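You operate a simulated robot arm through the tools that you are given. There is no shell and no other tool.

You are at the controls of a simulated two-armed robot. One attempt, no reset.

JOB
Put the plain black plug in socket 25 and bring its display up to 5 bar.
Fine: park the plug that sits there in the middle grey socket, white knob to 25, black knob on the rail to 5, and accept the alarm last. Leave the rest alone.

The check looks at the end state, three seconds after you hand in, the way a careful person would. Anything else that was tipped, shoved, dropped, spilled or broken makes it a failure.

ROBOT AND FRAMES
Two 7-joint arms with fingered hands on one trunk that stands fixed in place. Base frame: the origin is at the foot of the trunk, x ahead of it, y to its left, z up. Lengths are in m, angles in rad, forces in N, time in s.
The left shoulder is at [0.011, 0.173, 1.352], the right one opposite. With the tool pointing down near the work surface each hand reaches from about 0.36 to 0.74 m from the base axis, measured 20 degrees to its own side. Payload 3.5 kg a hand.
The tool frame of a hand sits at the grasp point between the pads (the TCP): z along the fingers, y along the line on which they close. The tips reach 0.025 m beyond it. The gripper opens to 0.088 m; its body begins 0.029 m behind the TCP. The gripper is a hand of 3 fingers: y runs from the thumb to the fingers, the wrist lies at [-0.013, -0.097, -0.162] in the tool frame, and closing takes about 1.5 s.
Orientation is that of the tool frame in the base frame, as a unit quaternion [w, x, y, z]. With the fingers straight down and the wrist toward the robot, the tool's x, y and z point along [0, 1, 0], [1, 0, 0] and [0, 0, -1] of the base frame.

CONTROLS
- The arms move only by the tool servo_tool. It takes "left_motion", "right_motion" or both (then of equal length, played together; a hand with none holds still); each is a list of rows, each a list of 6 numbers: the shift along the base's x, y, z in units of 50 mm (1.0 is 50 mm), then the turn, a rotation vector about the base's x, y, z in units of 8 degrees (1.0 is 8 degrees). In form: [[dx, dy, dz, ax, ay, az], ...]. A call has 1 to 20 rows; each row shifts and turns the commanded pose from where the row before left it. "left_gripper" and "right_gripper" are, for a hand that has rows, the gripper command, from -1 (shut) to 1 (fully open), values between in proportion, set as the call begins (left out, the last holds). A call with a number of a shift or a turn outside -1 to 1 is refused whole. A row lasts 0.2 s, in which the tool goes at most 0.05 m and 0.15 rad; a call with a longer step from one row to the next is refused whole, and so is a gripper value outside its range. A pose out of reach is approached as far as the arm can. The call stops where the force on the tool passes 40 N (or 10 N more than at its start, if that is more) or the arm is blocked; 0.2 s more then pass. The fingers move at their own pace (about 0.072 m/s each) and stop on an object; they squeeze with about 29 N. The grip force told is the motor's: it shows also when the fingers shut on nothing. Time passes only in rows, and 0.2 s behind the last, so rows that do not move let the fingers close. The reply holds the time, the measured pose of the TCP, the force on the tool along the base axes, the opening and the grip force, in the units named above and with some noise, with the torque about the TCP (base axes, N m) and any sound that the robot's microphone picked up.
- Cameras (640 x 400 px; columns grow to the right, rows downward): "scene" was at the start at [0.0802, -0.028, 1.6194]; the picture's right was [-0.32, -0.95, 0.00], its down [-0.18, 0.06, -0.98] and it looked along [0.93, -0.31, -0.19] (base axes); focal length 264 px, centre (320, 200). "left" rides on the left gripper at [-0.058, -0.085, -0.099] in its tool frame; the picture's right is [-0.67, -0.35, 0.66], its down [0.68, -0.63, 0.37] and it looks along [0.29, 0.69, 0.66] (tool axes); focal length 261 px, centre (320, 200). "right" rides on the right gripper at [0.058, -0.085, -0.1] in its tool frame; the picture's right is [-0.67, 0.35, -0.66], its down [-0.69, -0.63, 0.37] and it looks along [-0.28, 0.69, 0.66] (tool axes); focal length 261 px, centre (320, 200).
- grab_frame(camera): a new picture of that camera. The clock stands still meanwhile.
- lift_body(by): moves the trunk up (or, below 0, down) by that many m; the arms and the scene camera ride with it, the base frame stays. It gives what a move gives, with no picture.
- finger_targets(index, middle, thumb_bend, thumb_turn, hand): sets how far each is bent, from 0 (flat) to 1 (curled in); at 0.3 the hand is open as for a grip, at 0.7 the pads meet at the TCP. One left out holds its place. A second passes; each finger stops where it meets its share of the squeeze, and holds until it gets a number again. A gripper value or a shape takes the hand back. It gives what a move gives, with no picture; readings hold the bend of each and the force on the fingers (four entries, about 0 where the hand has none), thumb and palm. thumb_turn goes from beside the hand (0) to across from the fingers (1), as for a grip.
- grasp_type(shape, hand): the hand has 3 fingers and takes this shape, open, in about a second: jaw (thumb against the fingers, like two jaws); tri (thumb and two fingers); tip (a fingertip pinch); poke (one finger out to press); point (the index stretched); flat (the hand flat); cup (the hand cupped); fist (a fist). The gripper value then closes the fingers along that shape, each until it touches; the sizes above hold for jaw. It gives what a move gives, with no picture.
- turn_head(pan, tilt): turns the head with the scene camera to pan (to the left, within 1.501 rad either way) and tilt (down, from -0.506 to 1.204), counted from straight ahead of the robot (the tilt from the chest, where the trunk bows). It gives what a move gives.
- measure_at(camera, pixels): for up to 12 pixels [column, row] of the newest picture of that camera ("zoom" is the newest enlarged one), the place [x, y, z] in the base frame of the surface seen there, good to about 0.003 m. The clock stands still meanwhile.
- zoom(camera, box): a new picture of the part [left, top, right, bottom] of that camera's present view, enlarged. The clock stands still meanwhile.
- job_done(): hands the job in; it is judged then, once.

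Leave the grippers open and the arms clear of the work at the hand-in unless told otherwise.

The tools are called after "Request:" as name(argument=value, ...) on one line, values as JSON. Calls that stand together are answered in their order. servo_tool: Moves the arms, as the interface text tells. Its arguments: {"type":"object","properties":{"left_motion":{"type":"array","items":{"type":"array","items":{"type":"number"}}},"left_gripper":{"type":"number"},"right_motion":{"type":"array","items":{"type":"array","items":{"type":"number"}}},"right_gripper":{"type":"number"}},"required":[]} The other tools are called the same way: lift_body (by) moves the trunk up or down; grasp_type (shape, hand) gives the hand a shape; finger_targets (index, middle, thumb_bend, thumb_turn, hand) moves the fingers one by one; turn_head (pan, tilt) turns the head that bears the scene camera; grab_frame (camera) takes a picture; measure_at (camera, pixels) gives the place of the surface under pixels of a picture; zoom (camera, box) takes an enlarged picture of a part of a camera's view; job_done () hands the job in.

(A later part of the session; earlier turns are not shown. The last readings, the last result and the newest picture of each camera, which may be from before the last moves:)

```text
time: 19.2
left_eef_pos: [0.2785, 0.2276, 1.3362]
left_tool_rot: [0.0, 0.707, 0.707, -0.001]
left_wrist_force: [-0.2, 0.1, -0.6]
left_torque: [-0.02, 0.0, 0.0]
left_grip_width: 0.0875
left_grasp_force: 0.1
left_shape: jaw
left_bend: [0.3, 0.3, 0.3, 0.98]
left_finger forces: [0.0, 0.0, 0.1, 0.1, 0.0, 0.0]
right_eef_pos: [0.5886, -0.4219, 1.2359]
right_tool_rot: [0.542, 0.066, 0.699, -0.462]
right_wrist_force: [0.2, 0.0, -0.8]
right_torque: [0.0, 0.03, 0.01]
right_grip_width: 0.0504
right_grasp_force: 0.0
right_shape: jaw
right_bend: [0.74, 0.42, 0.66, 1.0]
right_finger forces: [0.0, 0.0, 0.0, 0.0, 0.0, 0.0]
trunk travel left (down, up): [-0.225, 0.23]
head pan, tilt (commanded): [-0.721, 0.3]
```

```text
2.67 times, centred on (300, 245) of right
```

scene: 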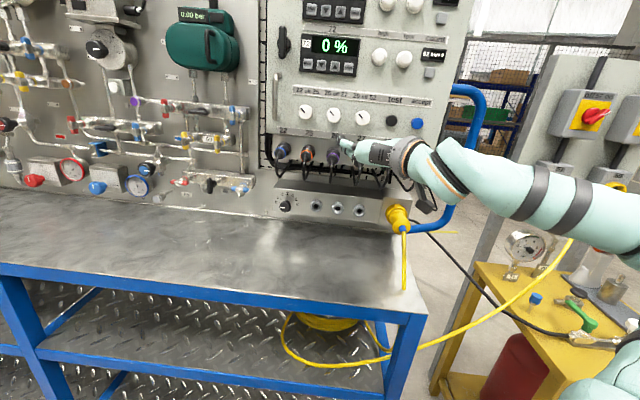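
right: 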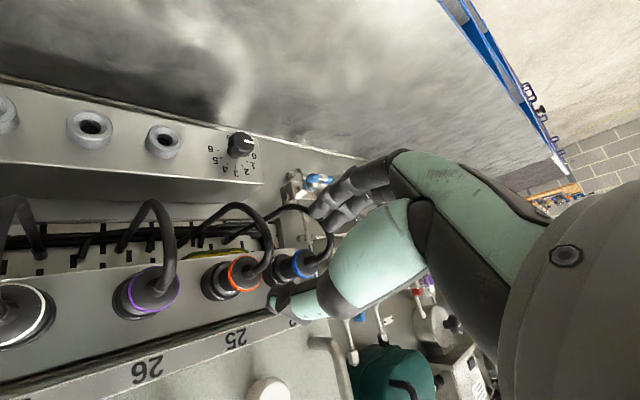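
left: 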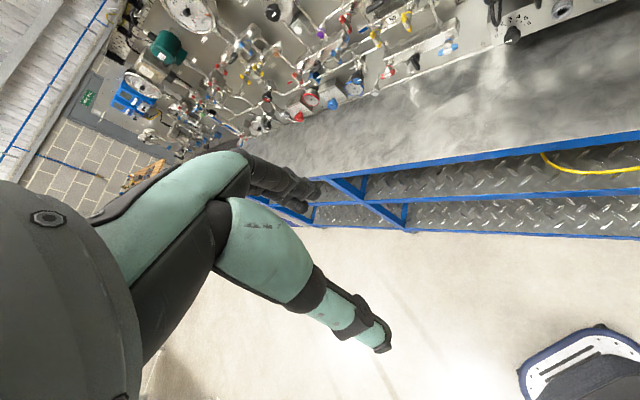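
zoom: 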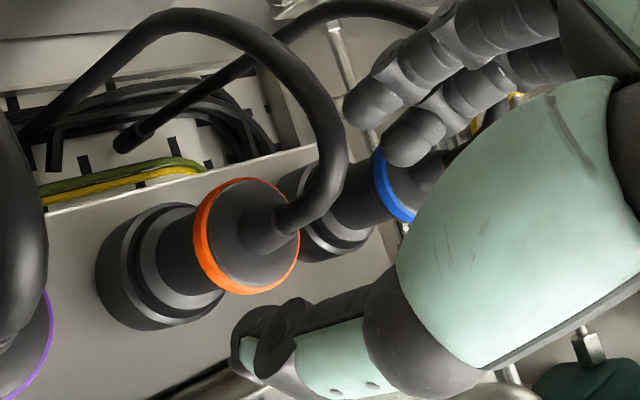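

Ring centre seems 2 mm right and 2 mm below the tool axis. I correct that and move in another 25 mm, then look again.

Request:
servo_tool(right_motion=[[0.166, -0.194, -0.02, 0, 0, 0], [0.166, -0.194, -0.02, 0, 0, 0], [0, 0, 0, 0, 0, 0]])

Request:
zoom(camera="right", box=[180, 170, 420, 320])

```text
time: 20.0
left_eef_pos: [0.2804, 0.2277, 1.3373]
left_tool_rot: [0.0, 0.707, 0.707, 0.0]
left_wrist_force: [0.0, -0.4, 0.9]
left_torque: [0.03, -0.01, -0.01]
left_grip_width: 0.0875
left_grasp_force: 0.1
left_shape: jaw
left_bend: [0.3, 0.3, 0.3, 0.98]
left_finger forces: [0.0, 0.1, 0.0, 0.0, 0.0, 0.0]
right_eef_pos: [0.6032, -0.4415, 1.2337]
right_tool_rot: [0.541, 0.067, 0.698, -0.463]
right_wrist_force: [-0.1, 0.4, 0.2]
right_torque: [0.0, 0.0, 0.0]
right_grip_width: 0.0499
right_grasp_force: 0.0
right_shape: jaw
right_bend: [0.74, 0.42, 0.66, 1.0]
right_finger forces: [0.1, 0.0, 0.1, 0.0, 0.0, 0.1]
trunk travel left (down, up): [-0.225, 0.23]
head pan, tilt (commanded): [-0.721, 0.3]
```

```text
2.67 times, centred on (300, 245) of right
```

zoom: 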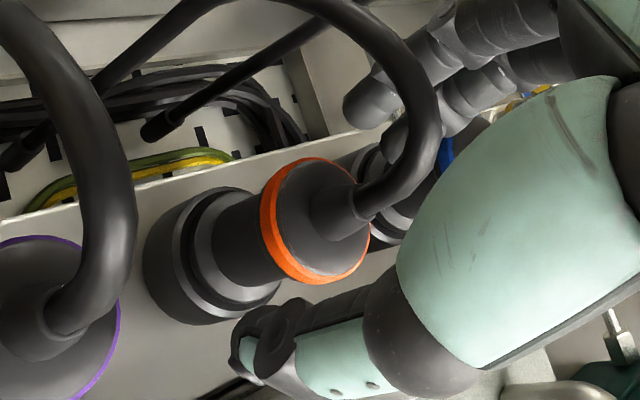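

Aligned within 1 mm now, no contact. I go in another 20 mm so that the pads straddle the ring and body.

Request:
servo_tool(right_motion=[[0.1, -0.1, 0, 0, 0, 0], [0.1, -0.1, 0, 0, 0, 0], [0.1, -0.1, 0, 0, 0, 0], [0, 0, 0, 0, 0, 0]])

Request:
zoom(camera="right", box=[200, 170, 440, 320])

```text
time: 21.0
left_eef_pos: [0.2804, 0.2282, 1.3382]
left_tool_rot: [0.0, 0.707, 0.707, 0.001]
left_wrist_force: [-0.3, 0.1, 0.1]
left_torque: [0.01, 0.0, -0.02]
left_grip_width: 0.0875
left_grasp_force: 0.1
left_shape: jaw
left_bend: [0.3, 0.3, 0.3, 0.98]
left_finger forces: [0.0, 0.0, 0.1, 0.0, 0.0, 0.0]
right_eef_pos: [0.6194, -0.4565, 1.2342]
right_tool_rot: [0.542, 0.066, 0.698, -0.463]
right_wrist_force: [0.4, 0.5, -0.2]
right_torque: [-0.01, -0.01, -0.01]
right_grip_width: 0.0502
right_grasp_force: 0.0
right_shape: jaw
right_bend: [0.74, 0.42, 0.66, 1.0]
right_finger forces: [0.1, 0.1, 0.0, 0.0, 0.0, 0.1]
trunk travel left (down, up): [-0.225, 0.23]
head pan, tilt (commanded): [-0.721, 0.3]
```

```text
2.67 times, centred on (320, 245) of right
```

zoom: 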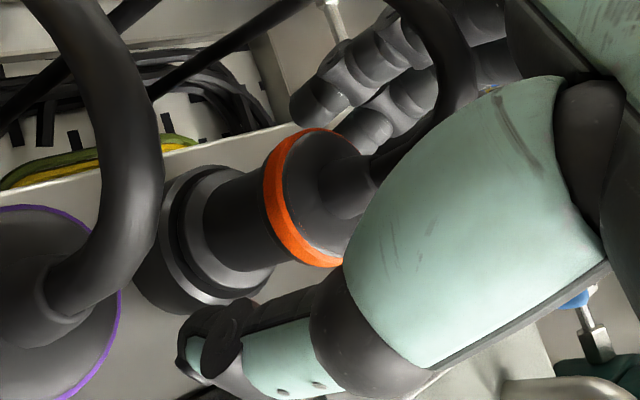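

No contact; the ring sits between the pads. I go 4 mm deeper and close the fingers on the plug.

Request:
servo_tool(right_motion=[[0.056, -0.056, 0, 0, 0, 0], [0, 0, 0, 0, 0, 0]])

Request:
servo_tool(right_motion=[[0, 0, 0, 0, 0, 0], [0, 0, 0, 0, 0, 0], [0, 0, 0, 0, 0, 0], [0, 0, 0, 0, 0, 0], [0, 0, 0, 0, 0, 0], [0, 0, 0, 0, 0, 0], [0, 0, 0, 0, 0, 0], [0, 0, 0, 0, 0, 0]], right_gripper=-1)

Request:
zoom(camera="right", box=[200, 170, 440, 320])

```text
time: 21.6
left_eef_pos: [0.2796, 0.2288, 1.3358]
left_tool_rot: [0.0, 0.707, 0.707, 0.0]
left_wrist_force: [-0.2, -0.6, -0.1]
left_torque: [0.02, -0.01, 0.01]
left_grip_width: 0.0878
left_grasp_force: 0.0
left_shape: jaw
left_bend: [0.3, 0.3, 0.3, 0.98]
left_finger forces: [0.0, 0.0, 0.0, 0.0, 0.1, 0.0]
right_eef_pos: [0.6227, -0.4606, 1.2332]
right_tool_rot: [0.541, 0.066, 0.699, -0.462]
right_wrist_force: [0.5, -0.1, -0.6]
right_torque: [-0.01, -0.01, 0.02]
right_grip_width: 0.0502
right_grasp_force: 0.0
right_shape: jaw
right_bend: [0.74, 0.42, 0.66, 1.0]
right_finger forces: [0.0, 0.0, 0.0, 0.0, 0.1, 0.1]
trunk travel left (down, up): [-0.225, 0.23]
head pan, tilt (commanded): [-0.721, 0.3]
```

```text
time: 23.4
left_eef_pos: [0.2791, 0.2287, 1.3366]
left_tool_rot: [0.0, 0.707, 0.707, 0.0]
left_wrist_force: [0.5, 0.7, 0.0]
left_torque: [0.04, 0.02, -0.01]
left_grip_width: 0.0877
left_grasp_force: 0.0
left_shape: jaw
left_bend: [0.3, 0.3, 0.3, 0.98]
left_finger forces: [0.1, 0.0, 0.0, 0.0, 0.0, 0.0]
right_eef_pos: [0.6232, -0.4598, 1.2335]
right_tool_rot: [0.541, 0.065, 0.699, -0.463]
right_wrist_force: [-0.9, -0.9, -1.4]
right_torque: [0.03, 0.05, -0.01]
right_grip_width: 0.0145
right_grasp_force: 28.6
right_shape: jaw
right_bend: [0.73, 0.6, 0.74, 1.0]
right_finger forces: [16.6, 10.0, 0.1, 0.0, 25.1, 0.0]
trunk travel left (down, up): [-0.225, 0.23]
head pan, tilt (commanded): [-0.721, 0.3]
```

```text
2.67 times, centred on (320, 245) of right
```

zoom: 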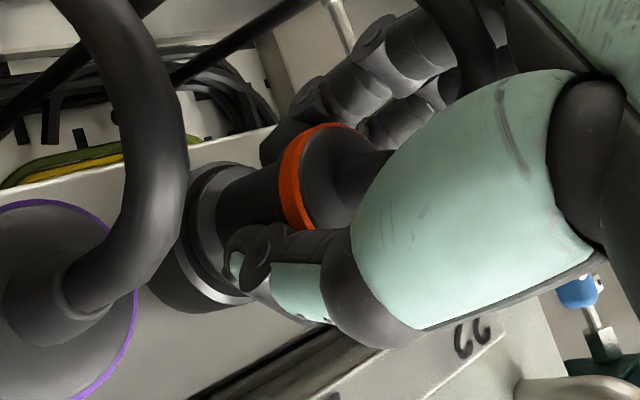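

The grip reads 28.6 N with thumb and both fingers loaded. Now I pull straight out along the panel normal, gently, 30 mm.

Request:
servo_tool(right_motion=[[-0.1, 0.1, 0, 0, 0, 0], [-0.1, 0.1, 0, 0, 0, 0], [-0.1, 0.1, 0, 0, 0, 0], [-0.1, 0.1, 0, 0, 0, 0], [0, 0, 0, 0, 0, 0]])

Request:
zoom(camera="right", box=[200, 170, 440, 320])

```text
time: 24.6
left_eef_pos: [0.28, 0.228, 1.3366]
left_tool_rot: [0.0, 0.707, 0.707, 0.0]
left_wrist_force: [-0.2, -1.0, 0.9]
left_torque: [0.0, -0.02, 0.0]
left_grip_width: 0.0876
left_grasp_force: 0.1
left_shape: jaw
left_bend: [0.3, 0.3, 0.3, 0.98]
left_finger forces: [0.0, 0.0, 0.0, 0.0, 0.0, 0.1]
right_eef_pos: [0.6018, -0.4399, 1.2345]
right_tool_rot: [0.542, 0.067, 0.698, -0.463]
right_wrist_force: [0.1, 0.5, 0.0]
right_torque: [-0.01, 0.03, -0.01]
right_grip_width: 0.0145
right_grasp_force: 29.0
right_shape: jaw
right_bend: [0.73, 0.6, 0.75, 1.0]
right_finger forces: [16.6, 11.0, 0.0, 0.0, 25.5, 0.0]
trunk travel left (down, up): [-0.225, 0.23]
head pan, tilt (commanded): [-0.721, 0.3]
```

```text
2.67 times, centred on (320, 245) of right
```

zoom: 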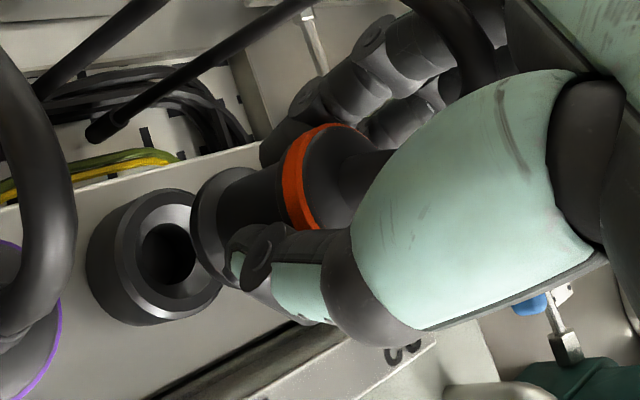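

The plug slid out freely; the empty socket 25 shows at (150,255) of the zoom. I pull a further 55 mm out to clear everything.

Request:
servo_tool(right_motion=[[-0.2, 0.2, 0, 0, 0, 0], [-0.2, 0.2, 0, 0, 0, 0], [-0.2, 0.2, 0, 0, 0, 0], [-0.2, 0.2, 0, 0, 0, 0], [0, 0, 0, 0, 0, 0]])

Request:
grab_frame(camera="right")

Request:
grab_frame(camera="scene")

```text
time: 25.8
left_eef_pos: [0.2788, 0.2272, 1.3355]
left_tool_rot: [0.0, 0.707, 0.707, 0.0]
left_wrist_force: [0.1, 0.3, 0.3]
left_torque: [0.0, 0.02, 0.01]
left_grip_width: 0.0879
left_grasp_force: 0.0
left_shape: jaw
left_bend: [0.3, 0.3, 0.3, 0.98]
left_finger forces: [0.0, 0.0, 0.0, 0.0, 0.1, 0.1]
right_eef_pos: [0.5625, -0.401, 1.2331]
right_tool_rot: [0.541, 0.066, 0.699, -0.463]
right_wrist_force: [0.0, -0.8, -0.2]
right_torque: [0.03, 0.02, -0.01]
right_grip_width: 0.0148
right_grasp_force: 28.6
right_shape: jaw
right_bend: [0.73, 0.6, 0.75, 1.0]
right_finger forces: [16.6, 11.4, 0.0, 0.1, 25.4, 0.0]
trunk travel left (down, up): [-0.225, 0.23]
head pan, tilt (commanded): [-0.721, 0.3]
```

```text
taken
```

right: 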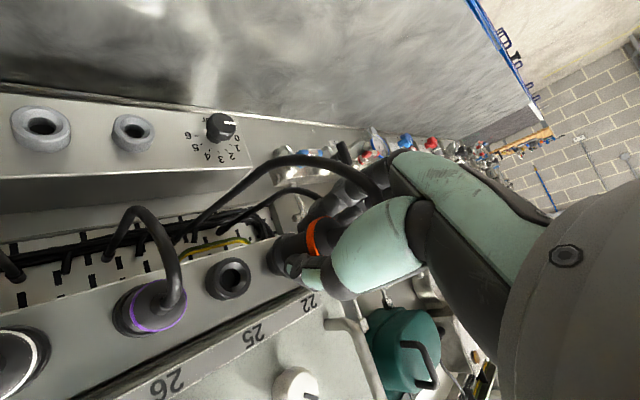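

```text
taken
```

scene: 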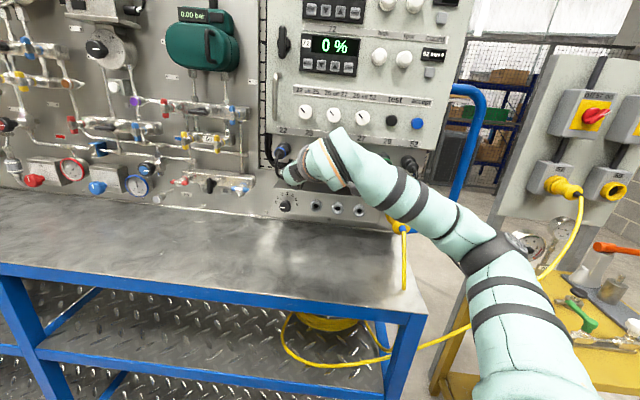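

Plug in hand, cable trailing freely. Next I measure the middle grey socket: in the right view the order from the knob is left socket (133,132), middle socket (42,128). I zoom there.

Request:
zoom(camera="right", box=[0, 80, 160, 180])

Request:
measure_at(camera="right", pixels=[[42, 107], [42, 151], [18, 128], [66, 130], [25, 112], [58, 147], [44, 128], [133, 117], [133, 149], [116, 132], [150, 133], [134, 132]])

```text
4.00 times, centred on (80, 130) of right
```

zoom: 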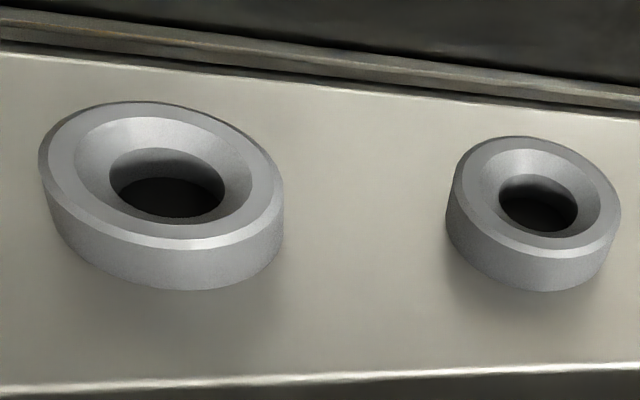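

```text
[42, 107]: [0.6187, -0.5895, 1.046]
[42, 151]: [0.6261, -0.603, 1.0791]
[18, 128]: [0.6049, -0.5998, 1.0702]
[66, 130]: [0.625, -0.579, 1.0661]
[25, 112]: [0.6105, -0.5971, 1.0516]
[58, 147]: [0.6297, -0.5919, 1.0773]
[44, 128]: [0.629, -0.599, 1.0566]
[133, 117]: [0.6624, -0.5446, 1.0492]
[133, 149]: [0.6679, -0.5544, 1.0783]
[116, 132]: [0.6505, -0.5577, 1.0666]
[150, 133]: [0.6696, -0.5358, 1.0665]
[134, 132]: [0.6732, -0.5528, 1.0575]
```

I measure the rim of the middle socket at its edges in this zoom.

Request:
measure_at(camera="zoom", pixels=[[48, 160], [276, 200], [150, 107], [180, 242], [90, 115], [230, 140], [80, 210], [260, 235], [80, 150], [247, 195], [150, 122], [175, 235]])

```text
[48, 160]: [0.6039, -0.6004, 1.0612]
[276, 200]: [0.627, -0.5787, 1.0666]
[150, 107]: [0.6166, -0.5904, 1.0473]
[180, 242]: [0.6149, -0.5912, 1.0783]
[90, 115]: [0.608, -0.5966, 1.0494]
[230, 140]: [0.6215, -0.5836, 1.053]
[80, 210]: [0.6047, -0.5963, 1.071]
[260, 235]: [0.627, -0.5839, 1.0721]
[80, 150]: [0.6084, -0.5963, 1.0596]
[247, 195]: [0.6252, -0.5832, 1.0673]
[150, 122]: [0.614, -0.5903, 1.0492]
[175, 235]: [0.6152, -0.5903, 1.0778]
```

Middle grey socket: centre u≈-0.0187, z≈1.063, rim at n≈-0.8525. I measure the now empty socket 25's rim the same way, to know the insertion depth.

Request:
zoom(camera="right", box=[160, 230, 320, 330])

Request:
measure_at(camera="right", pixels=[[232, 259], [228, 297], [208, 282], [249, 276], [218, 265], [243, 290], [214, 292], [246, 265]])

```text
4.00 times, centred on (240, 280) of right
```

zoom: 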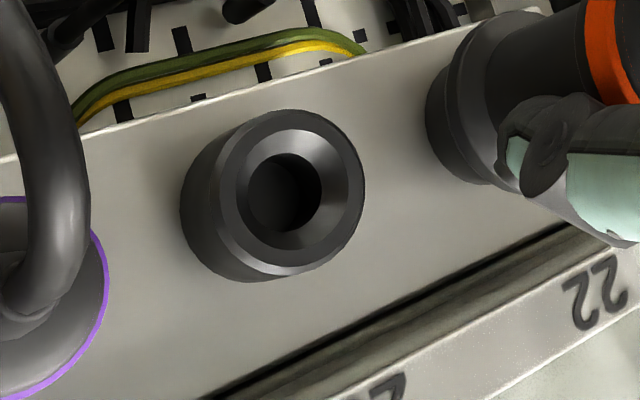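

```text
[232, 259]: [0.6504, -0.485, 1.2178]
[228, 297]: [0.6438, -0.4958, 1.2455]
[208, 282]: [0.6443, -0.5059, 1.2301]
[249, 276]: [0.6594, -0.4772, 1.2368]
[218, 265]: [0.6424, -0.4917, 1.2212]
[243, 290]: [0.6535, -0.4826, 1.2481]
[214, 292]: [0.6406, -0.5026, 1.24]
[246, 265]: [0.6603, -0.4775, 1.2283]
```

Socket 25's rim is at n≈-0.8035 and the seated TCP was at -0.766, so seated in the grey socket the TCP should be at u=-0.0187, z=1.0628, n≈-0.815. I go straight down first (to stay clear of the other cables), then right.

Request:
servo_tool(right_motion=[[0, 0, -0.5, 0, 0, 0], [0, 0, -0.5, 0, 0, 0], [0, 0, -0.5, 0, 0, 0], [0, 0, -0.5, 0, 0, 0], [0, 0, -0.5, 0, 0, 0], [0, 0, -0.5, 0, 0, 0], [0, 0, -0.4, 0, 0, 0], [0, 0, 0, 0, 0, 0]])

Request:
grab_frame(camera="right")

Request:
grab_frame(camera="scene")

```text
time: 27.6
left_eef_pos: [0.28, 0.2271, 1.3358]
left_tool_rot: [0.001, 0.707, 0.707, -0.001]
left_wrist_force: [0.1, 0.2, -0.1]
left_torque: [-0.03, 0.0, 0.0]
left_grip_width: 0.0875
left_grasp_force: 0.1
left_shape: jaw
left_bend: [0.3, 0.3, 0.3, 0.98]
left_finger forces: [0.0, 0.0, 0.1, 0.0, 0.0, 0.0]
right_eef_pos: [0.5549, -0.4157, 1.148]
right_tool_rot: [0.54, 0.065, 0.7, -0.462]
right_wrist_force: [-0.3, 0.7, 0.2]
right_torque: [0.0, -0.01, -0.01]
right_grip_width: 0.0145
right_grasp_force: 29.2
right_shape: jaw
right_bend: [0.73, 0.6, 0.75, 1.0]
right_finger forces: [16.4, 11.9, 0.0, 0.1, 25.3, 0.0]
right hand out of reach, approached as far as the arm can: row 3, 4, 5, 6, 7
trunk travel left (down, up): [-0.225, 0.23]
head pan, tilt (commanded): [-0.721, 0.3]
```

```text
taken
```

right: 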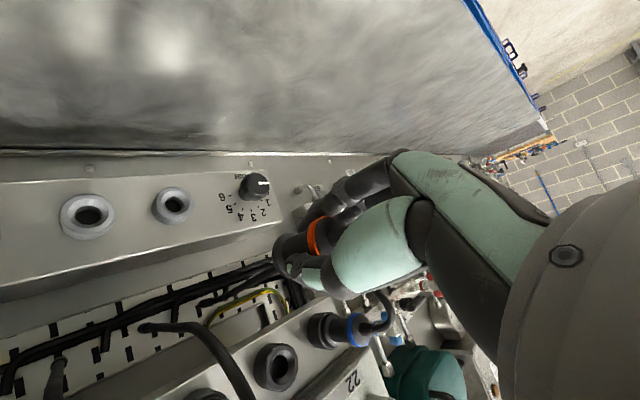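

```text
taken
```

scene: 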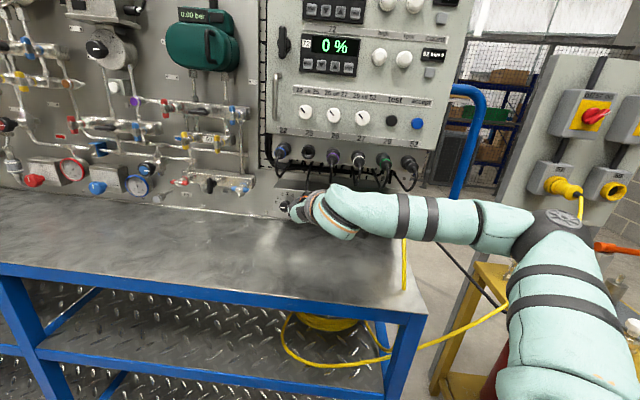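

The arm runs out of reach going down in this posture. Instead I will lower the trunk, which carries the arm down unchanged. First I check forearm and elbow clearance over the table and near the cart.

Request:
measure_at(camera="scene", pixels=[[340, 235], [420, 235], [470, 250], [500, 245], [520, 290], [510, 340], [560, 220], [530, 250], [490, 300], [400, 260], [420, 310], [350, 200]])

```text
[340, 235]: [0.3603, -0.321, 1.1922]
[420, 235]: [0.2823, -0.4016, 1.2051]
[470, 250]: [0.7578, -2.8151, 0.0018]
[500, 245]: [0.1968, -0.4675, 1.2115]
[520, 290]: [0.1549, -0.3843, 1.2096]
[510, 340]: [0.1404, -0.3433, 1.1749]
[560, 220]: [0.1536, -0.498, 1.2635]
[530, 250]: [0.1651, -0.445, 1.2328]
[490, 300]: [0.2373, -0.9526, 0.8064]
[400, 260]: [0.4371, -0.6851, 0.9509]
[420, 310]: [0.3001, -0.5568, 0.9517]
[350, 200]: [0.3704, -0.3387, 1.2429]
```

Everything has over 10 cm of clearance. I lower the trunk 0.085 m to bring the plug to the grey sockets' height.

Request:
lift_body(by=-0.085)

Request:
grab_frame(camera="right")

Request:
grab_frame(camera="scene")

```text
time: 28.9
left_eef_pos: [0.2792, 0.2272, 1.2522]
left_tool_rot: [0.0, 0.707, 0.707, 0.001]
left_wrist_force: [-1.5, 0.7, -0.1]
left_torque: [0.0, -0.02, 0.03]
left_grip_width: 0.0879
left_grasp_force: 0.1
left_shape: jaw
left_bend: [0.3, 0.3, 0.3, 0.98]
left_finger forces: [0.0, 0.0, 0.1, 0.0, 0.1, 0.0]
right_eef_pos: [0.5537, -0.4167, 1.0641]
right_tool_rot: [0.542, 0.066, 0.698, -0.463]
right_wrist_force: [0.2, -0.5, -0.4]
right_torque: [0.01, 0.02, 0.0]
right_grip_width: 0.0144
right_grasp_force: 28.9
right_shape: jaw
right_bend: [0.73, 0.6, 0.75, 1.0]
right_finger forces: [16.5, 12.4, 0.1, 0.1, 25.3, 0.0]
trunk travel left (down, up): [-0.14, 0.315]
head pan, tilt (commanded): [-0.721, 0.3]
```

```text
taken
```

right: 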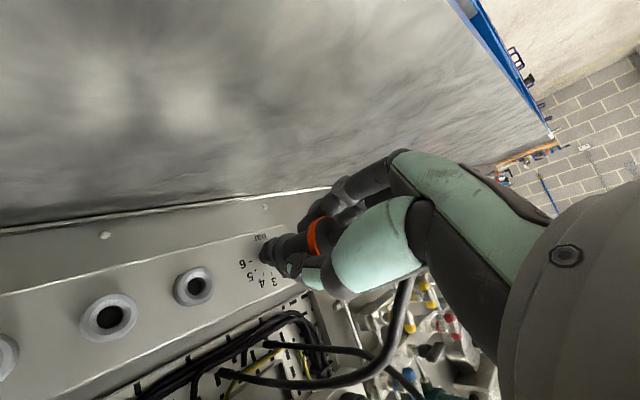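

```text
taken
```

scene: 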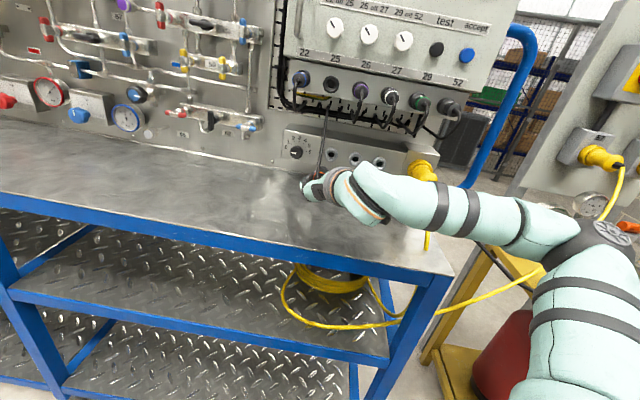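

At z=1.064 now. I move 78 mm to the panel's right to stand in front of the middle grey socket (at (107,317) in this view), still 13 cm away from seating.

Request:
servo_tool(right_motion=[[-0.276, -0.276, 0, 0, 0, 0], [-0.276, -0.276, 0, 0, 0, 0], [-0.276, -0.276, 0, 0, 0, 0], [-0.276, -0.276, 0, 0, 0, 0], [0, 0, 0, 0, 0, 0]])

Request:
grab_frame(camera="right")

```text
time: 30.1
left_eef_pos: [0.2793, 0.2276, 1.252]
left_tool_rot: [0.0, 0.707, 0.707, 0.0]
left_wrist_force: [0.5, -0.4, 0.5]
left_torque: [0.01, -0.02, 0.02]
left_grip_width: 0.0879
left_grasp_force: 0.1
left_shape: jaw
left_bend: [0.3, 0.3, 0.3, 0.98]
left_finger forces: [0.0, 0.1, 0.0, 0.0, 0.0, 0.1]
right_eef_pos: [0.4991, -0.4718, 1.0632]
right_tool_rot: [0.541, 0.067, 0.699, -0.462]
right_wrist_force: [-0.5, -0.6, 0.0]
right_torque: [0.03, 0.04, -0.01]
right_grip_width: 0.0143
right_grasp_force: 28.9
right_shape: jaw
right_bend: [0.73, 0.6, 0.75, 1.0]
right_finger forces: [16.4, 12.8, 0.0, 0.1, 25.4, 0.0]
trunk travel left (down, up): [-0.14, 0.315]
head pan, tilt (commanded): [-0.721, 0.3]
```

```text
taken
```

right: 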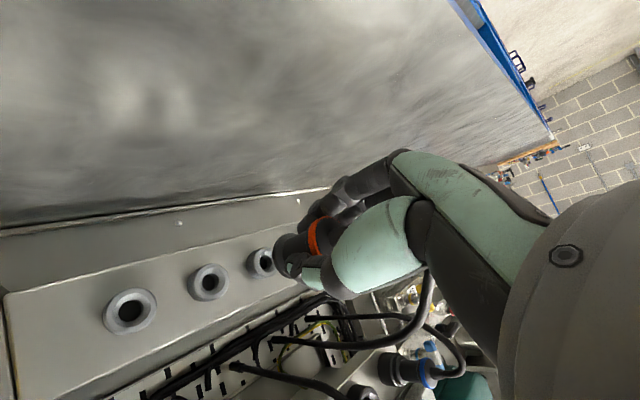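

The socket is roughly on the tool axis. I zoom to check the plug's front and the middle socket, and measure the rim again.

Request:
zoom(camera="right", box=[180, 220, 340, 320])

Request:
measure_at(camera="zoom", pixels=[[50, 260], [180, 240], [105, 190], [120, 300], [60, 210], [165, 205], [75, 290], [172, 275], [375, 120], [385, 200], [420, 150], [445, 210]])

```text
4.00 times, centred on (260, 270) of right
```

zoom: 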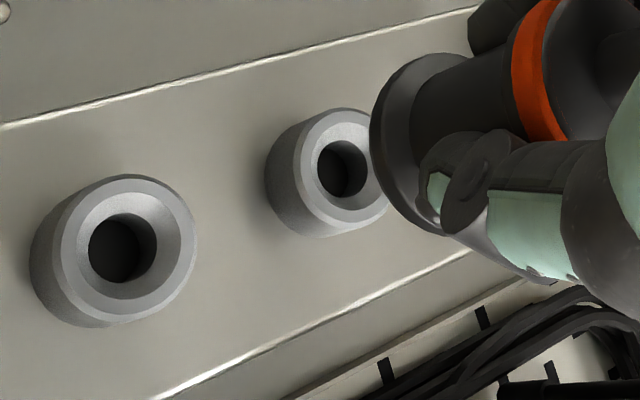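

```text
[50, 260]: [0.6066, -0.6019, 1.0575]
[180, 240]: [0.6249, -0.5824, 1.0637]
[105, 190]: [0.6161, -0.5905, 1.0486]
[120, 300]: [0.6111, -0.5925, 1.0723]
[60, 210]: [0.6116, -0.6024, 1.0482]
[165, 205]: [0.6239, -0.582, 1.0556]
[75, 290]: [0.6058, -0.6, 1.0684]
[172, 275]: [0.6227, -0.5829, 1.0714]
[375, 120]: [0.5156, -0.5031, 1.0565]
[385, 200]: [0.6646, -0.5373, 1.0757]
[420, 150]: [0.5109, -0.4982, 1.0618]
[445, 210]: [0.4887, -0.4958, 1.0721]
```

By measurement the socket's centre is at u≈-0.018, z≈1.062, the hand within 1 mm of it. I advance 11 cm to bring the plug's front about 15 mm short of the rim.

Request:
servo_tool(right_motion=[[0.39, -0.41, -0.005, 0, 0, 0], [0.39, -0.41, -0.005, 0, 0, 0], [0.39, -0.41, -0.005, 0, 0, 0], [0.3, -0.31, -0.005, 0, 0, 0], [0, 0, 0, 0, 0, 0]])

Request:
zoom(camera="right", box=[180, 200, 340, 300])

Request:
zoom(camera="scene", box=[280, 60, 440, 220])

```text
time: 31.2
left_eef_pos: [0.28, 0.2282, 1.2515]
left_tool_rot: [0.0, 0.707, 0.707, 0.0]
left_wrist_force: [0.3, -0.1, -0.5]
left_torque: [0.0, 0.02, -0.01]
left_grip_width: 0.0879
left_grasp_force: 0.0
left_shape: jaw
left_bend: [0.3, 0.3, 0.3, 0.98]
left_finger forces: [0.0, 0.0, 0.0, 0.0, 0.1, 0.0]
right_eef_pos: [0.5736, -0.5499, 1.0642]
right_tool_rot: [0.542, 0.066, 0.699, -0.463]
right_wrist_force: [0.2, -0.1, 1.0]
right_torque: [-0.02, -0.02, -0.05]
right_grip_width: 0.0142
right_grasp_force: 29.0
right_shape: jaw
right_bend: [0.73, 0.6, 0.75, 1.0]
right_finger forces: [16.3, 13.2, 0.0, 0.0, 25.5, 0.1]
trunk travel left (down, up): [-0.14, 0.315]
head pan, tilt (commanded): [-0.721, 0.3]
```

```text
4.00 times, centred on (260, 250) of right
```

zoom: 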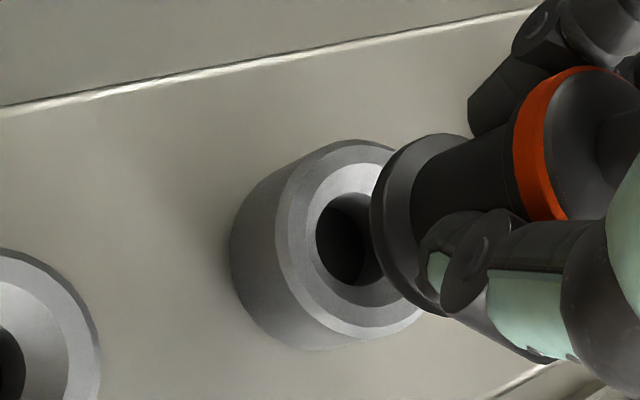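

```text
2.50 times, centred on (360, 140) of scene
```

zoom: 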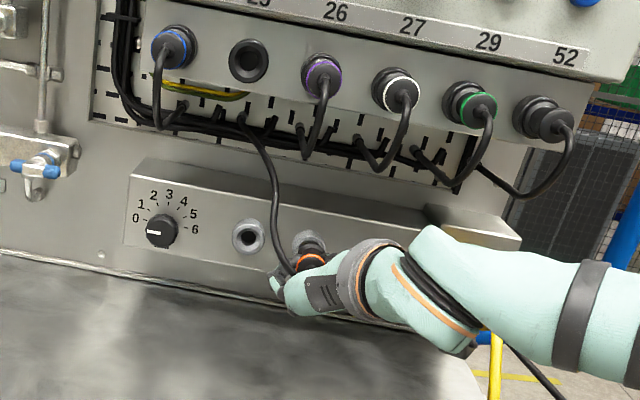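

The plug is 20 mm from the rim. The picture and the measurements agree that the socket is about 1.5 mm left and 2.7 mm below the axis; I correct and advance 12 mm.

Request:
servo_tool(right_motion=[[0.096, -0.074, -0.027, 0, 0, 0], [0.096, -0.074, -0.027, 0, 0, 0], [0, 0, 0, 0, 0, 0]])

Request:
zoom(camera="right", box=[200, 200, 360, 300])

```text
time: 32.0
left_eef_pos: [0.2796, 0.2282, 1.2503]
left_tool_rot: [0.0, 0.707, 0.708, 0.0]
left_wrist_force: [-0.5, 0.0, 0.1]
left_torque: [0.03, -0.01, -0.03]
left_grip_width: 0.0876
left_grasp_force: 0.0
left_shape: jaw
left_bend: [0.3, 0.3, 0.3, 0.98]
left_finger forces: [0.1, 0.0, 0.0, 0.1, 0.0, 0.0]
right_eef_pos: [0.5836, -0.5567, 1.061]
right_tool_rot: [0.541, 0.067, 0.699, -0.463]
right_wrist_force: [-0.5, -0.2, 0.2]
right_torque: [-0.01, 0.04, 0.01]
right_grip_width: 0.0142
right_grasp_force: 29.0
right_shape: jaw
right_bend: [0.73, 0.6, 0.75, 1.0]
right_finger forces: [16.3, 13.1, 0.0, 0.1, 25.4, 0.1]
trunk travel left (down, up): [-0.14, 0.315]
head pan, tilt (commanded): [-0.721, 0.3]
```

```text
4.00 times, centred on (280, 250) of right
```

zoom: 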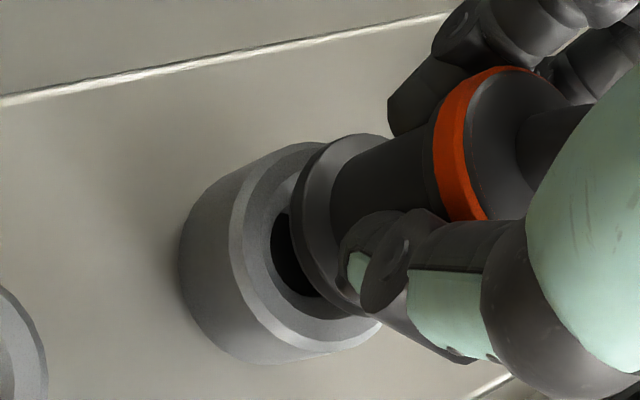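

Rim and plug are concentric now. I push in slowly, 9 mm in three small steps, watching the force.

Request:
servo_tool(right_motion=[[0.043, -0.043, 0.002, 0, 0, 0], [0.043, -0.043, 0.002, 0, 0, 0], [0.043, -0.043, 0.002, 0, 0, 0], [0, 0, 0, 0, 0, 0]])

Request:
zoom(camera="right", box=[200, 200, 360, 300])

```text
time: 33.0
left_eef_pos: [0.279, 0.2276, 1.2515]
left_tool_rot: [0.0, 0.707, 0.707, 0.0]
left_wrist_force: [-0.3, -0.6, 0.5]
left_torque: [0.02, -0.02, 0.0]
left_grip_width: 0.0876
left_grasp_force: 0.1
left_shape: jaw
left_bend: [0.3, 0.3, 0.3, 0.98]
left_finger forces: [0.0, 0.0, 0.0, 0.0, 0.1, 0.1]
right_eef_pos: [0.5892, -0.5621, 1.0605]
right_tool_rot: [0.541, 0.067, 0.699, -0.463]
right_wrist_force: [-3.0, 3.2, -2.4]
right_torque: [0.06, 0.05, 0.01]
right_grip_width: 0.0142
right_grasp_force: 28.9
right_shape: jaw
right_bend: [0.73, 0.6, 0.75, 1.0]
right_finger forces: [18.1, 13.5, 0.0, 0.0, 25.9, 0.1]
trunk travel left (down, up): [-0.14, 0.315]
head pan, tilt (commanded): [-0.721, 0.3]
```

```text
4.00 times, centred on (280, 250) of right
```

zoom: 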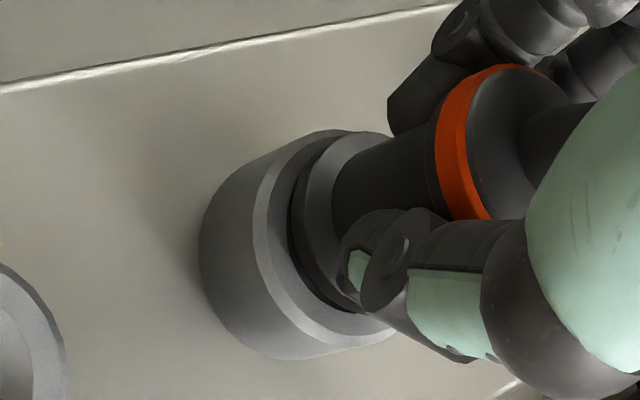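

A light contact of 4 N outward and 2.4 N downward: the nose rides on the upper edge of the cone. I shift down 1.2 mm and push in 3 mm more.

Request:
servo_tool(right_motion=[[0, 0, -0.024, 0, 0, 0], [0.03, -0.03, 0, 0, 0, 0], [0.03, -0.03, 0, 0, 0, 0], [0, 0, 0, 0, 0, 0]])

Request:
zoom(camera="right", box=[200, 200, 360, 300])

```text
time: 34.0
left_eef_pos: [0.2772, 0.2297, 1.2507]
left_tool_rot: [0.001, 0.707, 0.707, -0.001]
left_wrist_force: [0.1, -0.1, -0.2]
left_torque: [0.0, -0.01, 0.0]
left_grip_width: 0.0877
left_grasp_force: 0.1
left_shape: jaw
left_bend: [0.3, 0.3, 0.3, 0.98]
left_finger forces: [0.0, 0.0, 0.1, 0.0, 0.0, 0.1]
right_eef_pos: [0.5906, -0.563, 1.0609]
right_tool_rot: [0.543, 0.066, 0.698, -0.463]
right_wrist_force: [-13.4, 12.6, -6.0]
right_torque: [0.12, 0.14, 0.05]
right_grip_width: 0.0152
right_grasp_force: 28.7
right_shape: jaw
right_bend: [0.73, 0.6, 0.76, 1.0]
right_finger forces: [21.1, 13.5, 0.0, 0.1, 28.2, 0.0]
trunk travel left (down, up): [-0.14, 0.315]
head pan, tilt (commanded): [-0.721, 0.3]
```

```text
4.00 times, centred on (280, 250) of right
```

zoom: 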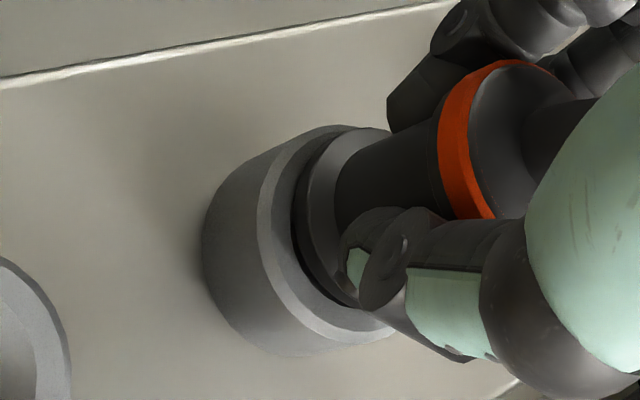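

The push met 18 N at n=-0.8157, about the seated depth I computed. I zoom in hard to see whether the collar is flush with the rim.

Request:
zoom(camera="right", box=[240, 220, 320, 290])

Request:
measure_at(camera="right", pixels=[[267, 250], [270, 240], [273, 250], [277, 245], [282, 240], [288, 234], [270, 262], [285, 275], [290, 284], [287, 232], [276, 262], [312, 225]])

```text
5.71 times, centred on (280, 255) of right
```

zoom: 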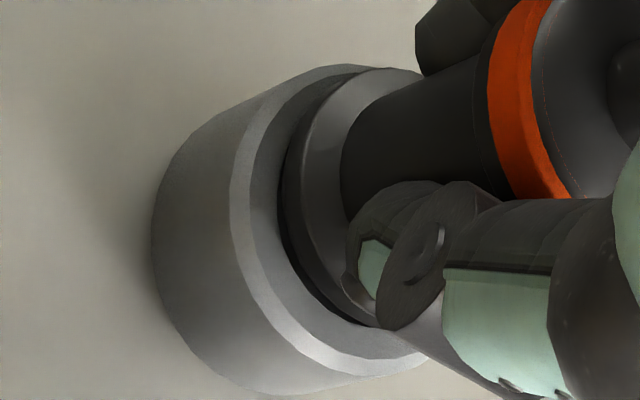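

```text
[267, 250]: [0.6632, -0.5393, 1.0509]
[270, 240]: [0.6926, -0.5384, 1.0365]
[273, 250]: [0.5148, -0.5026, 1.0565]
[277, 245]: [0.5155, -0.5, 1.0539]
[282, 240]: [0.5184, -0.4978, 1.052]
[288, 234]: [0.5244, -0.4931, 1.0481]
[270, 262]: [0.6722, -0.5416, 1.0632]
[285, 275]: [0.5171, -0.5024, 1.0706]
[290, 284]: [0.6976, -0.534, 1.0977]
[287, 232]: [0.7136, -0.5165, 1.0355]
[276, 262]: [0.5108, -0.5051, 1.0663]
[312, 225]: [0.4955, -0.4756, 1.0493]
```

Those pixels belonged to an older full frame; I measure again on this newest zoom: rim face, gap, collar, body and ring.

Request:
measure_at(camera="zoom", pixels=[[245, 230], [265, 200], [270, 150], [300, 200], [320, 130], [330, 200], [345, 100], [320, 90], [400, 150], [505, 100], [300, 340], [560, 100]])

```text
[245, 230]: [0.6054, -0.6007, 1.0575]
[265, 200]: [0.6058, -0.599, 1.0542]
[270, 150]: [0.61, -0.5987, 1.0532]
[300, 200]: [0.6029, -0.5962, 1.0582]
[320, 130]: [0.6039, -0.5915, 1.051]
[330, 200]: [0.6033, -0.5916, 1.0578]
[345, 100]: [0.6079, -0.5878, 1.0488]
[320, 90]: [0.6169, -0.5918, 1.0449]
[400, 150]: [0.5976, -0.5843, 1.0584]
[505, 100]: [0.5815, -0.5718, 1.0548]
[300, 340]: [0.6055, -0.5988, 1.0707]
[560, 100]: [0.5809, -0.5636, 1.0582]
```

The collar edge is about 4 mm off the rim plane while the ring-to-rim distance matches the seated one within 1–3 mm. I try pressing on with a small downward shift to see whether it seats further.

Request:
servo_tool(right_motion=[[0, 0, -0.04, 0, 0, 0], [0.03, -0.03, 0, 0, 0, 0], [0.03, -0.03, 0, 0, 0, 0], [0, 0, 0, 0, 0, 0]])

Request:
zoom(camera="right", box=[240, 220, 320, 290])

Request:
measure_at(camera="zoom", pixels=[[245, 230], [265, 200], [300, 200], [320, 130], [330, 200], [345, 100], [400, 150], [505, 100], [300, 340], [560, 100]])

```text
time: 35.0
left_eef_pos: [0.2746, 0.2312, 1.2524]
left_tool_rot: [0.003, 0.707, 0.707, -0.001]
left_wrist_force: [0.0, 0.5, 0.5]
left_torque: [0.01, -0.01, 0.01]
left_grip_width: 0.0877
left_grasp_force: 0.0
left_shape: jaw
left_bend: [0.3, 0.3, 0.3, 0.98]
left_finger forces: [0.0, 0.0, 0.1, 0.0, 0.0, 0.0]
right_eef_pos: [0.5913, -0.5649, 1.0619]
right_tool_rot: [0.543, 0.067, 0.697, -0.464]
right_wrist_force: [-27.2, 23.6, -8.5]
right_torque: [0.16, 0.25, 0.15]
right_grip_width: 0.0169
right_grasp_force: 28.8
right_shape: jaw
right_bend: [0.74, 0.59, 0.76, 1.0]
right_finger forces: [25.3, 14.4, 0.1, 0.1, 31.1, 0.0]
trunk travel left (down, up): [-0.14, 0.315]
head pan, tilt (commanded): [-0.721, 0.3]
```

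```text
5.71 times, centred on (280, 255) of right
```

zoom: 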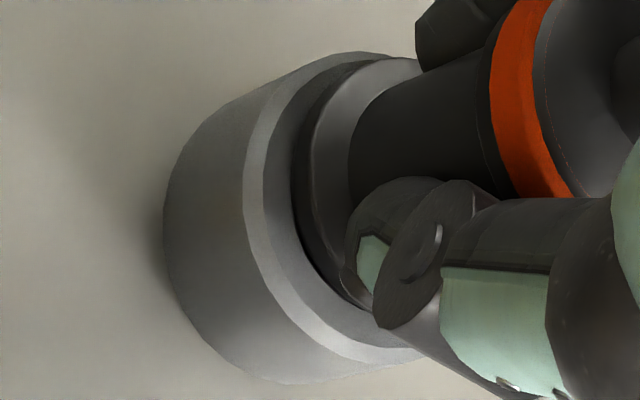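

```text
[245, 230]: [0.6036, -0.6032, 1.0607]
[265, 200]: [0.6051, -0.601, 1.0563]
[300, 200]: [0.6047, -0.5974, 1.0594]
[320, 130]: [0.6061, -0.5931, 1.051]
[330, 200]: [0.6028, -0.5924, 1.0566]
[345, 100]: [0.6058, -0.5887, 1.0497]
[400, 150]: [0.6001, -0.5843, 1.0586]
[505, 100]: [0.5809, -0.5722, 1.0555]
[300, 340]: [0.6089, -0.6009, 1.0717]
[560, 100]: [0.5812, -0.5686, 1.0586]
```

Ring-to-rim distance is 37.5 mm, the same as when seated in socket 25, and the force rises without further travel: the plug is bottomed. I ease off the push by a millimetre.

Request:
servo_tool(right_motion=[[-0.02, 0.02, 0, 0, 0, 0], [0, 0, 0, 0, 0, 0]])

Request:
zoom(camera="right", box=[240, 220, 320, 290])

```text
time: 35.6
left_eef_pos: [0.2764, 0.2302, 1.2516]
left_tool_rot: [0.002, 0.707, 0.707, 0.001]
left_wrist_force: [0.2, 0.3, 0.1]
left_torque: [0.02, 0.0, 0.01]
left_grip_width: 0.0876
left_grasp_force: 0.0
left_shape: jaw
left_bend: [0.3, 0.3, 0.3, 0.98]
left_finger forces: [0.0, 0.1, 0.1, 0.1, 0.0, 0.0]
right_eef_pos: [0.5915, -0.566, 1.062]
right_tool_rot: [0.544, 0.066, 0.697, -0.463]
right_wrist_force: [-20.7, 17.7, -4.7]
right_torque: [0.13, 0.2, 0.09]
right_grip_width: 0.0165
right_grasp_force: 29.2
right_shape: jaw
right_bend: [0.74, 0.59, 0.76, 1.0]
right_finger forces: [24.1, 13.3, 0.1, 0.0, 30.0, 0.0]
trunk travel left (down, up): [-0.14, 0.315]
head pan, tilt (commanded): [-0.721, 0.3]
```

```text
5.71 times, centred on (280, 255) of right
```

zoom: 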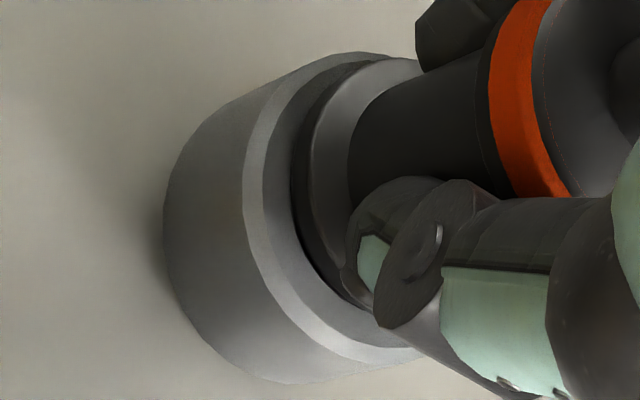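

Still 27 N of push; I ease back 2.5 mm more.

Request:
servo_tool(right_motion=[[-0.035, 0.035, 0, 0, 0, 0], [0, 0, 0, 0, 0, 0]])

Request:
zoom(camera="scene", box=[280, 60, 440, 200])

```text
time: 36.2
left_eef_pos: [0.2756, 0.2295, 1.25]
left_tool_rot: [0.001, 0.706, 0.708, -0.001]
left_wrist_force: [0.8, -0.5, 0.8]
left_torque: [0.02, -0.01, 0.01]
left_grip_width: 0.0875
left_grasp_force: 0.0
left_shape: jaw
left_bend: [0.3, 0.3, 0.3, 0.98]
left_finger forces: [0.1, 0.1, 0.0, 0.0, 0.1, 0.0]
right_eef_pos: [0.5912, -0.5643, 1.0614]
right_tool_rot: [0.543, 0.067, 0.697, -0.463]
right_wrist_force: [-11.7, 8.8, 0.3]
right_torque: [0.05, 0.03, 0.07]
right_grip_width: 0.0159
right_grasp_force: 28.9
right_shape: jaw
right_bend: [0.74, 0.59, 0.76, 1.0]
right_finger forces: [19.8, 12.8, 0.1, 0.0, 29.3, 0.1]
trunk travel left (down, up): [-0.14, 0.315]
head pan, tilt (commanded): [-0.721, 0.3]
```

```text
2.86 times, centred on (360, 130) of scene
```

zoom: 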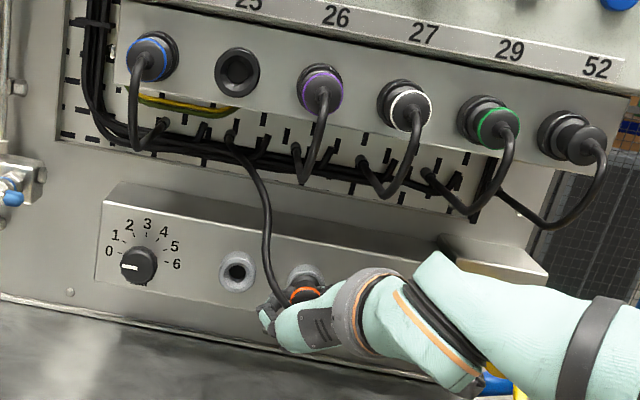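

I compare with a seated plug: zoom the scene camera on plugs 26/27 and on the orange one in the grey socket.

Request:
zoom(camera="scene", box=[375, 80, 445, 130])

Request:
zoom(camera="scene", box=[340, 130, 420, 190])

```text
8.00 times, centred on (410, 105) of scene
```

zoom: 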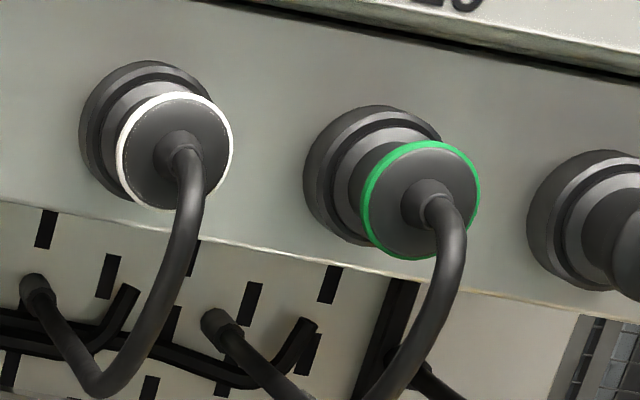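

```text
6.67 times, centred on (380, 160) of scene
```

zoom: 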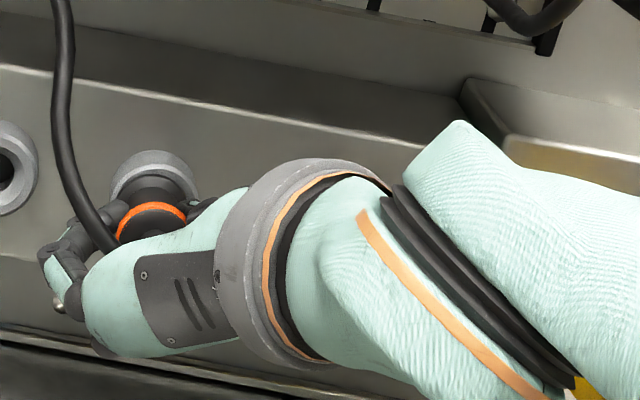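

I take the same green-plug zoom again and measure across rim, collar, body and ring.

Request:
zoom(camera="scene", box=[400, 85, 440, 110])

Request:
measure_at(camera="zoom", pixels=[[160, 200], [190, 200], [210, 200], [230, 200], [250, 200], [270, 200], [290, 200], [310, 200], [300, 110], [300, 125], [300, 140], [300, 155]])

```text
16.00 times, centred on (420, 98) of scene
```

zoom: 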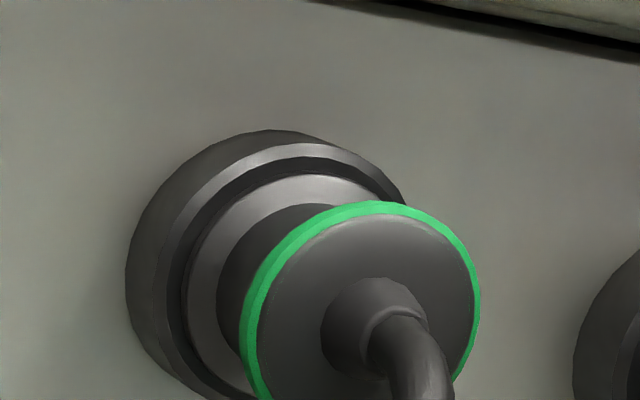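

```text
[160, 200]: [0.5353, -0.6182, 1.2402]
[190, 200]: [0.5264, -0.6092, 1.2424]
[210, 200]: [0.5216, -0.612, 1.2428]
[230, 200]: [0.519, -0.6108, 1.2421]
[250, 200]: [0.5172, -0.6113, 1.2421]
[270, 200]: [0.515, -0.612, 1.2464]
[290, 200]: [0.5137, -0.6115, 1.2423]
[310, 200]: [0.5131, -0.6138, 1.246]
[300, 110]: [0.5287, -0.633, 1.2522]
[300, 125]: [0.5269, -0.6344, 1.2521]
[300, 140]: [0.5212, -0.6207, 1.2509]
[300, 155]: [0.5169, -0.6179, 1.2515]
```

On the seated green plug the collar stands about 5 mm proud of the rim, just as the orange one does in the grey socket: it is seated. I ease off 1.5 mm more and open the fingers to about 50 mm.

Request:
servo_tool(right_motion=[[-0.02, 0.02, 0, 0, 0, 0], [0, 0, 0, 0, 0, 0]])

Request:
servo_tool(right_motion=[[0, 0, 0, 0, 0, 0], [0, 0, 0, 0, 0, 0], [0, 0, 0, 0, 0, 0], [0, 0, 0, 0, 0, 0], [0, 0, 0, 0, 0, 0]], right_gripper=0.2)

Request:
zoom(camera="right", box=[200, 170, 360, 290])

```text
time: 36.9
left_eef_pos: [0.2783, 0.2286, 1.2526]
left_tool_rot: [0.002, 0.707, 0.707, 0.0]
left_wrist_force: [-0.4, -0.1, 0.6]
left_torque: [0.0, 0.02, -0.01]
left_grip_width: 0.0876
left_grasp_force: 0.1
left_shape: jaw
left_bend: [0.3, 0.3, 0.3, 0.98]
left_finger forces: [0.0, 0.0, 0.0, 0.0, 0.1, 0.0]
right_eef_pos: [0.5898, -0.5633, 1.0613]
right_tool_rot: [0.542, 0.066, 0.698, -0.463]
right_wrist_force: [-8.0, 1.5, 3.9]
right_torque: [-0.03, -0.03, -0.01]
right_grip_width: 0.0155
right_grasp_force: 28.7
right_shape: jaw
right_bend: [0.74, 0.6, 0.75, 1.0]
right_finger forces: [16.9, 11.8, 0.0, 0.1, 30.4, 0.1]
trunk travel left (down, up): [-0.14, 0.315]
head pan, tilt (commanded): [-0.721, 0.3]
```

```text
time: 38.0
left_eef_pos: [0.2805, 0.229, 1.2515]
left_tool_rot: [0.001, 0.707, 0.707, 0.0]
left_wrist_force: [-0.3, 0.5, 0.6]
left_torque: [0.02, 0.03, -0.01]
left_grip_width: 0.0872
left_grasp_force: 0.1
left_shape: jaw
left_bend: [0.3, 0.3, 0.3, 0.98]
left_finger forces: [0.0, 0.0, 0.0, 0.0, 0.0, 0.2]
right_eef_pos: [0.5933, -0.5646, 1.0576]
right_tool_rot: [0.541, 0.066, 0.699, -0.462]
right_wrist_force: [0.0, 0.4, 0.2]
right_torque: [0.0, -0.04, -0.01]
right_grip_width: 0.0524
right_grasp_force: 0.1
right_shape: jaw
right_bend: [0.29, 0.41, 0.65, 1.0]
right_finger forces: [0.0, 0.0, 0.1, 0.1, 0.1, 0.1]
trunk travel left (down, up): [-0.14, 0.315]
head pan, tilt (commanded): [-0.721, 0.3]
```

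```text
3.33 times, centred on (280, 230) of right
```

zoom: 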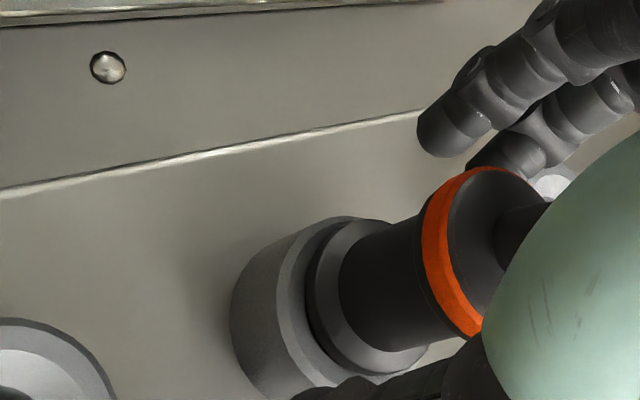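

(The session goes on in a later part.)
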